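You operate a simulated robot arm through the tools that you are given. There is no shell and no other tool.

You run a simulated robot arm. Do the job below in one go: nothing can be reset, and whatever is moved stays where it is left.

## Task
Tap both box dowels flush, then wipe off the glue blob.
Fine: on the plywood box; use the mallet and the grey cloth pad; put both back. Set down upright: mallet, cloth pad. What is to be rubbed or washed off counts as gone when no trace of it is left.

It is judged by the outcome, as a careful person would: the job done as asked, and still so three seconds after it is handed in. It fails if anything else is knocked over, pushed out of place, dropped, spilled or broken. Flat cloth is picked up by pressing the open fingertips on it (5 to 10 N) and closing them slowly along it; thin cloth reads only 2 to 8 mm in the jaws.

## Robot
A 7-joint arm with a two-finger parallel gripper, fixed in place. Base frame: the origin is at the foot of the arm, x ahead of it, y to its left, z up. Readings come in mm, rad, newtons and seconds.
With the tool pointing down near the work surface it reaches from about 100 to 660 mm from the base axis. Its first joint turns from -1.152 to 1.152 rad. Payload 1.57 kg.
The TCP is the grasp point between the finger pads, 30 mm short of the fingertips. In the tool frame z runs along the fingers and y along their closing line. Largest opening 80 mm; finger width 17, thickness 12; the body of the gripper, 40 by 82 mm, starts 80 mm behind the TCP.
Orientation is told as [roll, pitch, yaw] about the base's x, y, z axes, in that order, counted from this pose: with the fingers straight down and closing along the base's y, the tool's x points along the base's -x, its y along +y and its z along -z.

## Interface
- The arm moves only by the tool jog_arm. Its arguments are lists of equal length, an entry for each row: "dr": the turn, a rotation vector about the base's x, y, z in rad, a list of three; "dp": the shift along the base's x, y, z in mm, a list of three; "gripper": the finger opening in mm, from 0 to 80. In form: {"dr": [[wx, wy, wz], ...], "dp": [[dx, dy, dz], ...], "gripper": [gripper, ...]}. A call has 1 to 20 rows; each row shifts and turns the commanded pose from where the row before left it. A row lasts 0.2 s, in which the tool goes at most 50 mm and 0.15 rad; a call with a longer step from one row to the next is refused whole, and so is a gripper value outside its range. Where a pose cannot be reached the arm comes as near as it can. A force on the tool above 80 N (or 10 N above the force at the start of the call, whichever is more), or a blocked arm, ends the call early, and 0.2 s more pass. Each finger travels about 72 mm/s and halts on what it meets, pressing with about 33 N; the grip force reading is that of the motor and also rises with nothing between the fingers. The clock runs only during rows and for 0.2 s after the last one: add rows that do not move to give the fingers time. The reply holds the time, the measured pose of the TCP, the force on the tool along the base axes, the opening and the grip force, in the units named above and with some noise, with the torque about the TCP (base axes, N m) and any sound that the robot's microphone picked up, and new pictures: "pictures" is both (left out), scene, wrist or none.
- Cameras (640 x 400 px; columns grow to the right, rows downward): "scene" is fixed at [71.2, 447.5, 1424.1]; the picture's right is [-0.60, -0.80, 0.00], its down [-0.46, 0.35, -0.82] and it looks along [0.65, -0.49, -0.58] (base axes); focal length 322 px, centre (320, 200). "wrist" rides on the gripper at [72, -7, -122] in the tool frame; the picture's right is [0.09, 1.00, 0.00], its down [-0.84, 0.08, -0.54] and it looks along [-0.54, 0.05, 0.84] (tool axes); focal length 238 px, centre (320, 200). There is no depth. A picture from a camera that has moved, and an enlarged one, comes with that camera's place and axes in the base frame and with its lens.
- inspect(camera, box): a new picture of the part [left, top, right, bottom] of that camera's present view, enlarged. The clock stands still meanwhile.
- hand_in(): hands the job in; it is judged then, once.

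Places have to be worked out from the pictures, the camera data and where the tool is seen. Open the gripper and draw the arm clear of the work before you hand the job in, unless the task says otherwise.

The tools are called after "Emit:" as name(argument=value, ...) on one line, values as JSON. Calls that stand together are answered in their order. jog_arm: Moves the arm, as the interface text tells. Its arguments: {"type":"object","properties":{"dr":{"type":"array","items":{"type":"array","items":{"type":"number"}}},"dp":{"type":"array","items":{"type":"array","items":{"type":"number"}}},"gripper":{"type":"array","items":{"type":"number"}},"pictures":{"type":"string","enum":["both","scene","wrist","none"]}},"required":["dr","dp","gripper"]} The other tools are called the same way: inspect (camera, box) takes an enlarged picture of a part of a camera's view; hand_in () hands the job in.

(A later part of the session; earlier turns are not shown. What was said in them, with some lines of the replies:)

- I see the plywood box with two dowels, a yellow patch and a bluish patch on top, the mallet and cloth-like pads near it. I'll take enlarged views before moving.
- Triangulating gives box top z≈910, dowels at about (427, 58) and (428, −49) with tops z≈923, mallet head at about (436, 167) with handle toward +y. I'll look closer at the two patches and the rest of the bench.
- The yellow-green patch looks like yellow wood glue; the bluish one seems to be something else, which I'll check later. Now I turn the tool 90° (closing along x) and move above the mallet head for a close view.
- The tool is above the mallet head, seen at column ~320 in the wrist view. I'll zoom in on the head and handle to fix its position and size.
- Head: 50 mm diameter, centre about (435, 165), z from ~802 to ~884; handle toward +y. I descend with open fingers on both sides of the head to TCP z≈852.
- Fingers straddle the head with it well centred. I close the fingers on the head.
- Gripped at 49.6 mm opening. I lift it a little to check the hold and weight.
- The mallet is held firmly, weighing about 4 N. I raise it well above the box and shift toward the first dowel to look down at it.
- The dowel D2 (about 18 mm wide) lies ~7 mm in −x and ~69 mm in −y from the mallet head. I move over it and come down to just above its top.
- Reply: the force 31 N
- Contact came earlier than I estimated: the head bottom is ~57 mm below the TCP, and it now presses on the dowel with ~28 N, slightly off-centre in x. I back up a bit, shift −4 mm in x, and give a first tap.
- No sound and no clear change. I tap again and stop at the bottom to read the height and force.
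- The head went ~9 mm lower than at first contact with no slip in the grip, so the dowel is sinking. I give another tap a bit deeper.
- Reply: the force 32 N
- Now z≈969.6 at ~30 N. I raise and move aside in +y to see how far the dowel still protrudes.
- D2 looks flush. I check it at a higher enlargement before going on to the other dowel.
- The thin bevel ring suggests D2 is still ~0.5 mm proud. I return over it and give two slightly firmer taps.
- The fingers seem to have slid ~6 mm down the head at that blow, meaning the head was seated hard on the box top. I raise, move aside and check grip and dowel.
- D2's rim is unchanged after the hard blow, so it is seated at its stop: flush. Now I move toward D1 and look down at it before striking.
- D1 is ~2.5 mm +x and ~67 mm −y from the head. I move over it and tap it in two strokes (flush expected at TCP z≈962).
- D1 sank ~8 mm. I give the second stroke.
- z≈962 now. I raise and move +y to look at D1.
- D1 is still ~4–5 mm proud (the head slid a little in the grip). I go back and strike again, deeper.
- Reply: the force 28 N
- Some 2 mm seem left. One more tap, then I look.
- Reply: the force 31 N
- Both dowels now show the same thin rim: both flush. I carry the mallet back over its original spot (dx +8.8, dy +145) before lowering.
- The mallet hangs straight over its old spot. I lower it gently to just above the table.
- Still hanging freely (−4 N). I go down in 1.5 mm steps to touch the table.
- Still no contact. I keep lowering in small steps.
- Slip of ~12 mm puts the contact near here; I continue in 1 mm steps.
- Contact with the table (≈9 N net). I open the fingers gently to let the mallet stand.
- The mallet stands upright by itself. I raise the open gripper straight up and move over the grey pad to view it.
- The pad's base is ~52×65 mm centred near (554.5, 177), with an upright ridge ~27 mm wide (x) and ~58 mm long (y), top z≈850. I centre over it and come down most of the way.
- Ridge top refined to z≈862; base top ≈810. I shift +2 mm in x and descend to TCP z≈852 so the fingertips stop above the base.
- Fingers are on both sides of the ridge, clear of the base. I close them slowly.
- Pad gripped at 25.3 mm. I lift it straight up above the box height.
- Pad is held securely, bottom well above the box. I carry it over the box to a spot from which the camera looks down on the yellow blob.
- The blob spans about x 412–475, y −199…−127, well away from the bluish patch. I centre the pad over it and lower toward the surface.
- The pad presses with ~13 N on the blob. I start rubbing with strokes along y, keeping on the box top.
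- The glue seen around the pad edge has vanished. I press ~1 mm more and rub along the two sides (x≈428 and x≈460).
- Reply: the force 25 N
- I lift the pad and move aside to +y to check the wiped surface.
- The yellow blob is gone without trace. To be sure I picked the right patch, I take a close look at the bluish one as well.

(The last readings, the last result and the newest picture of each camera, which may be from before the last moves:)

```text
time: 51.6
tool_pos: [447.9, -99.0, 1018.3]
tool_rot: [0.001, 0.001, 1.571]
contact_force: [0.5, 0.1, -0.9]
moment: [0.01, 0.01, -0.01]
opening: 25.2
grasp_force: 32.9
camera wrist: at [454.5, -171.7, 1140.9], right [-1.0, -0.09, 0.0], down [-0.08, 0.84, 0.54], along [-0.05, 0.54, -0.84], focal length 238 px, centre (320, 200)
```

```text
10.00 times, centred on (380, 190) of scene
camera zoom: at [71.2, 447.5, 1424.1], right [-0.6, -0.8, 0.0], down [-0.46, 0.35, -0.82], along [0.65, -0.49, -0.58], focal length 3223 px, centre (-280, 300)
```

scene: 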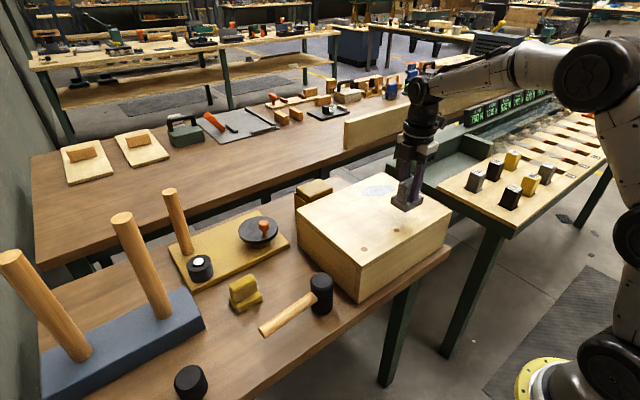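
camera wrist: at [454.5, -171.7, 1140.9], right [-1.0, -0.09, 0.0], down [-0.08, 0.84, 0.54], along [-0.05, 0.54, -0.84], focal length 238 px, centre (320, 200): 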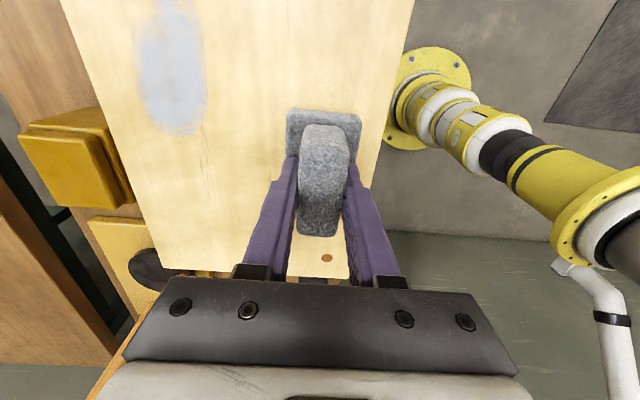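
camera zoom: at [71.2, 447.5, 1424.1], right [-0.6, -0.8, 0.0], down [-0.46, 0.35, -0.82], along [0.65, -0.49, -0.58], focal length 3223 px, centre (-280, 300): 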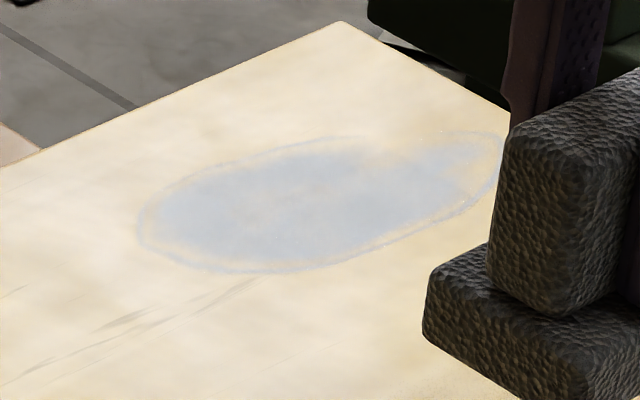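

The bluish patch is speckled like chalk dust, not glue, so I leave it. Now I carry the pad back above its original place.

Emit:
jog_arm(dr=[[0, 0, 0], [0, 0, 0], [0, 0, 0], [0, 0, 0], [0, 0, 0], [0, 0, 0], [0, 0, 0], [0, 0, 0], [0, 0, 0], [0, 0, 0], [0, 0, 0]], dp=[[15, 20, 0], [16, 40, 0], [16, 40, 0], [16, 40, 0], [16, 40, 0], [16, 40, 0], [16, 37, 0], [0, 20, 0], [0, 0, -45], [0, 0, -45], [0, 0, 0]], gripper=[12, 12, 12, 12, 12, 12, 12, 12, 12, 12, 12])

Emit:
inspect(camera="scene", box=[220, 190, 360, 310])

```text
time: 54.0
tool_pos: [558.2, 179.6, 928.6]
tool_rot: [0.001, 0.0, 1.572]
contact_force: [-0.8, 0.4, 0.0]
moment: [-0.03, 0.0, -0.01]
opening: 25.0
grasp_force: 33.6
camera wrist: at [563.7, 107.0, 1049.9], right [-1.0, -0.09, 0.0], down [-0.08, 0.84, 0.54], along [-0.05, 0.54, -0.84], focal length 238 px, centre (320, 200)
```

scene: 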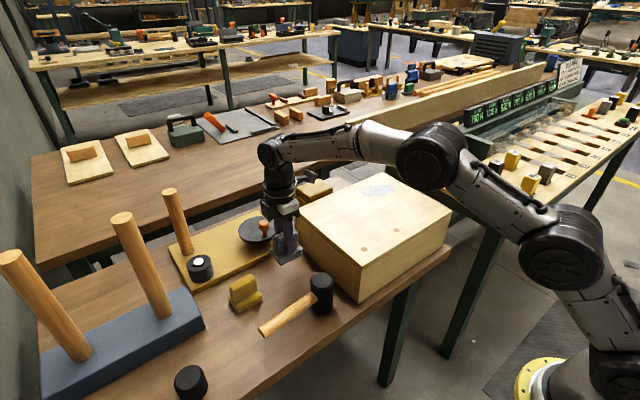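
wrist: 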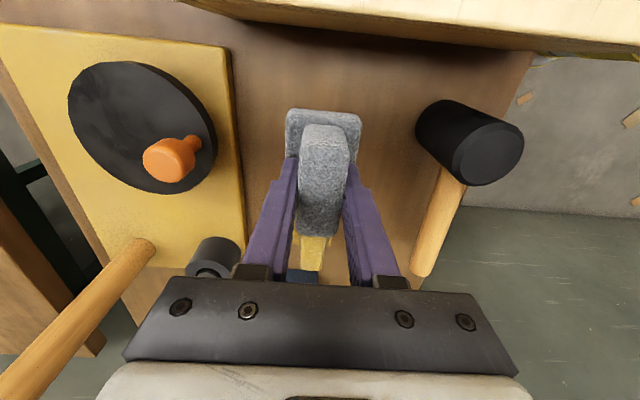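

```text
3.33 times, centred on (290, 250) of scene
camera zoom: at [71.2, 447.5, 1424.1], right [-0.6, -0.8, 0.0], down [-0.46, 0.35, -0.82], along [0.65, -0.49, -0.58], focal length 1074 px, centre (420, 33)
```

zoom: 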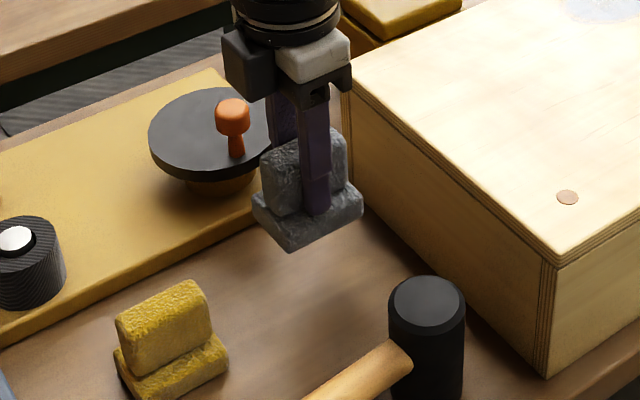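

Over the original spot. I lower the pad to just above the table, then in small steps.

Emit:
jog_arm(dr=[[0, 0, 0], [0, 0, 0], [0, 0, 0], [0, 0, 0], [0, 0, 0]], dp=[[0, 0, -30], [0, 0, -25], [0, 0, -12], [0, 0, -4], [0, 0, 0]], gripper=[12, 12, 12, 12, 12], pictures="none")

Emit:
jog_arm(dr=[[0, 0, 0], [0, 0, 0], [0, 0, 0]], dp=[[0, 0, -1.5], [0, 0, -1.5], [0, 0, 0]], gripper=[12, 12, 12], pictures="none")

```text
time: 55.2
tool_pos: [557.6, 175.0, 857.9]
tool_rot: [0.001, 0.001, 1.571]
contact_force: [0.1, 0.0, -0.4]
moment: [0.02, -0.01, -0.01]
opening: 25.3
grasp_force: 33.1
```

```text
time: 56.0
tool_pos: [558.1, 176.7, 854.7]
tool_rot: [0.0, 0.0, 1.569]
contact_force: [0.4, -0.1, 0.0]
moment: [-0.02, -0.01, 0.0]
opening: 25.3
grasp_force: 33.0
```

Emit:
jog_arm(dr=[[0, 0, 0], [0, 0, 0]], dp=[[0, 0, -1.5], [0, 0, 0]], gripper=[12, 12], pictures="none")

Emit:
jog_arm(dr=[[0, 0, 0], [0, 0, 0]], dp=[[0, 0, -1.2], [0, 0, 0]], gripper=[12, 12], pictures="none")

Emit:
inspect(camera="scene", box=[240, 220, 340, 310])

```text
time: 56.6
tool_pos: [557.8, 175.0, 853.7]
tool_rot: [-0.001, -0.001, 1.572]
contact_force: [0.3, -0.3, -1.1]
moment: [-0.01, 0.0, 0.02]
opening: 25.2
grasp_force: 32.7
```

```text
time: 57.2
tool_pos: [558.8, 176.7, 852.1]
tool_rot: [-0.002, 0.0, 1.572]
contact_force: [-3.6, -1.2, 7.2]
moment: [-0.29, 0.23, -0.1]
opening: 25.6
grasp_force: 32.7
```

```text
4.44 times, centred on (290, 265) of scene
camera zoom: at [71.0, 447.5, 1424.2], right [-0.6, -0.8, 0.0], down [-0.46, 0.35, -0.82], along [0.65, -0.49, -0.58], focal length 1433 px, centre (453, -89)
```

zoom: 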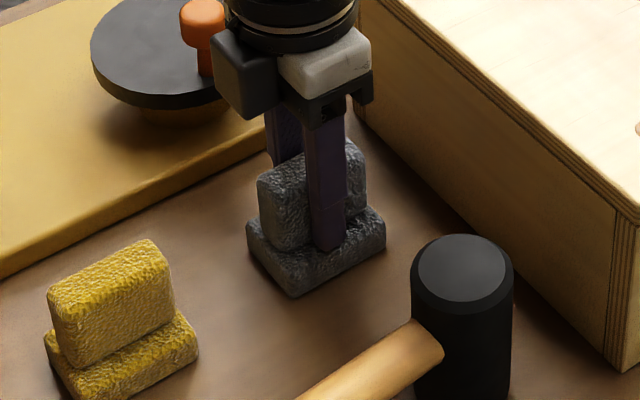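

The pad touches the table (≈7 N). I open the fingers gently and then rise straight up.

Emit:
jog_arm(dr=[[0, 0, 0], [0, 0, 0], [0, 0, 0], [0, 0, 0], [0, 0, 0], [0, 0, 0], [0, 0, 0]], dp=[[0, 0, 0.6], [0, 0, 0], [0, 0, 0], [0, 0, 0], [0, 0, 0], [0, 0, 0], [0, 0, 0]], gripper=[24, 28, 36, 48, 60, 72, 80])

Emit:
inspect(camera="scene", box=[240, 220, 340, 310])

```text
time: 58.8
tool_pos: [557.2, 175.3, 851.6]
tool_rot: [0.001, 0.0, 1.57]
contact_force: [-0.4, 0.1, -0.4]
moment: [-0.01, 0.0, -0.01]
opening: 79.9
grasp_force: 0.0
camera wrist: at [564.2, 103.8, 974.2], right [-1.0, -0.09, 0.0], down [-0.08, 0.84, 0.54], along [-0.05, 0.54, -0.84], focal length 238 px, centre (320, 200)
```

scene: 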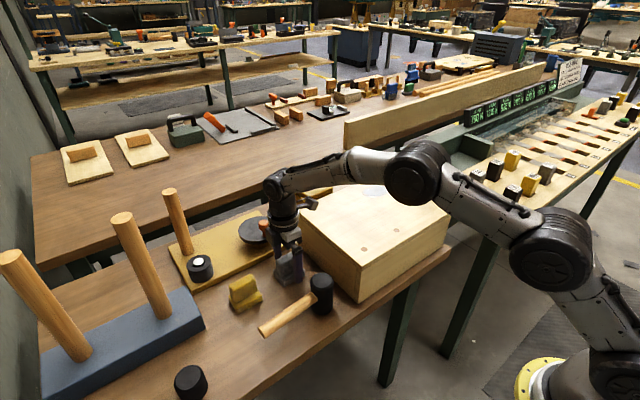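
wrist: 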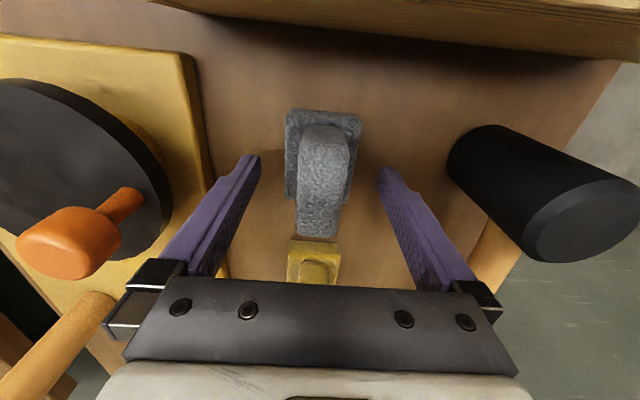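

```text
4.44 times, centred on (290, 265) of scene
camera zoom: at [71.2, 447.5, 1424.1], right [-0.6, -0.8, 0.0], down [-0.46, 0.35, -0.82], along [0.65, -0.49, -0.58], focal length 1433 px, centre (453, -89)
```

zoom: 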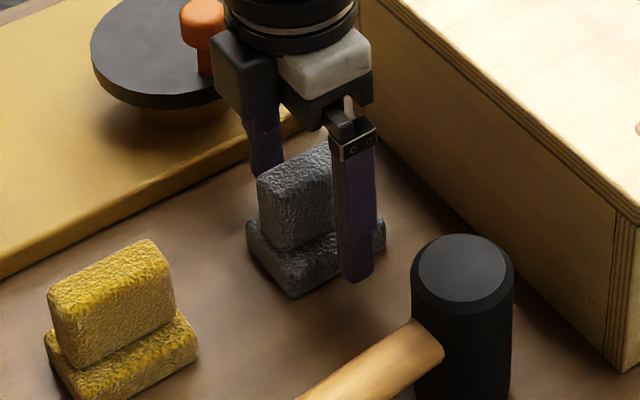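

The pad stands upright on its spot. I rise straight up and draw the arm back clear of the work.

Emit:
jog_arm(dr=[[0, 0, 0], [0, 0, 0], [0, 0, 0], [0, 0, 0], [0, 0, 0], [0, 0, 0], [0, 0, 0], [0, 0, 0], [0, 0, 0], [0, 0, 0], [0, 0, 0], [0, 0, 0], [0, 0, 0], [0, 0, 0], [0, 0, 0], [0, 0, 0]], dp=[[0, 0, 20], [0, 0, 40], [0, 0, 45], [0, 0, 45], [0, 0, 45], [0, 0, 45], [0, 0, 40], [-20, -30, 20], [-28, -30, 20], [-28, -30, 15], [-28, -30, 10], [-28, -30, 0], [-28, -30, 0], [-25, -30, 0], [-20, -30, 0], [0, 0, 0]], gripper=[80, 80, 80, 80, 80, 80, 80, 80, 80, 80, 80, 80, 80, 80, 80, 80])

Emit:
inspect(camera="scene", box=[220, 160, 460, 340])

Emit:
inspect(camera="scene", box=[220, 230, 350, 340])

Emit:
inspect(camera="scene", box=[350, 180, 460, 260])

```text
time: 62.2
tool_pos: [346.6, -66.1, 1184.0]
tool_rot: [0.0, 0.0, 1.57]
contact_force: [-0.4, 0.0, -0.2]
moment: [0.01, -0.02, 0.02]
opening: 79.8
grasp_force: 0.1
out of reach, approached as far as the arm can: row 7
camera wrist: at [352.8, -138.7, 1305.4], right [-1.0, -0.09, 0.0], down [-0.08, 0.84, 0.54], along [-0.05, 0.54, -0.84], focal length 238 px, centre (320, 200)
```

scene: 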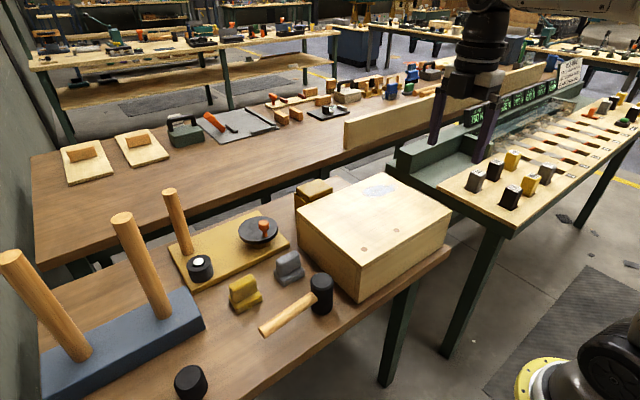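
wrist: 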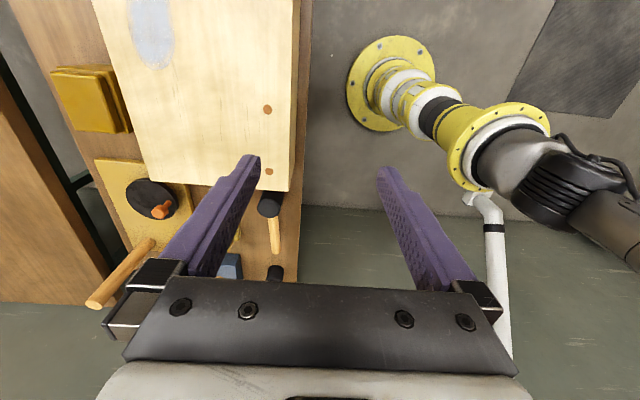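

```text
2.22 times, centred on (340, 250) of scene
camera zoom: at [71.2, 447.5, 1424.1], right [-0.6, -0.8, 0.0], down [-0.46, 0.35, -0.82], along [0.65, -0.49, -0.58], focal length 716 px, centre (276, 89)
```

zoom: 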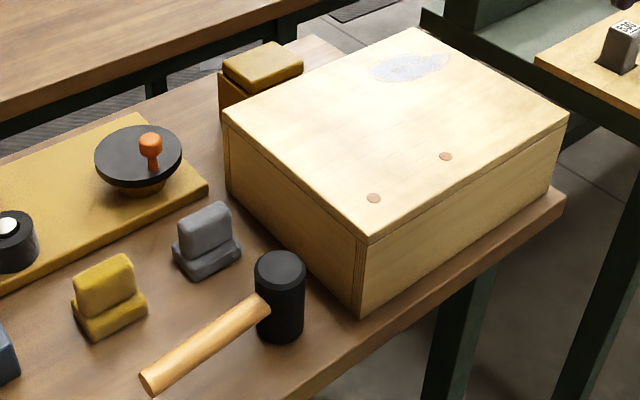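

```text
3.64 times, centred on (285, 285) of scene
camera zoom: at [71.2, 447.5, 1424.1], right [-0.6, -0.8, 0.0], down [-0.46, 0.35, -0.82], along [0.65, -0.49, -0.58], focal length 1172 px, centre (447, -109)
```

zoom: 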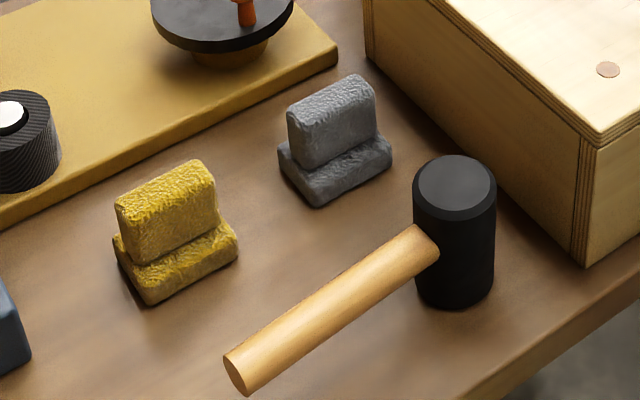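

```text
5.00 times, centred on (405, 220) of scene
camera zoom: at [71.2, 447.5, 1424.1], right [-0.6, -0.8, 0.0], down [-0.46, 0.35, -0.82], along [0.65, -0.49, -0.58], focal length 1612 px, centre (-105, 100)
```

zoom: 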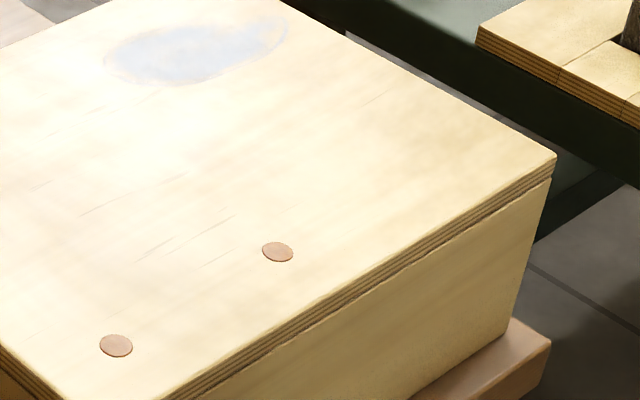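

Both dowels are flush, the glue blob is gone, and the mallet and grey pad stand upright where they started (the mallet's handle is turned by a few degrees). Nothing else has moved and the gripper is open and clear, so I hand the job in.

Emit:
hand_in()

```text
The job is handed in.
```

The job is done and handed in. Both dowels on the plywood box are tapped flush and the yellow glue blob is wiped off with no trace visible in the close-up pictures.

- **Dowels:** close-ups show only a thin rim of bevel around each, about half a millimetre. A harder blow on the first did not change it, so I took that as seated, and the second shows the same rim.
- **Glue:** I wiped only the yellow-green patch. The bluish patch on the box top looked like chalk dust rather than glue, so I left it.
- **Mallet and grey pad:** both stand upright where they started. The mallet's handle sits a few degrees off its original direction.

The gripper is open and the arm is drawn back clear of the work. In the final pictures nothing else appears to have moved.
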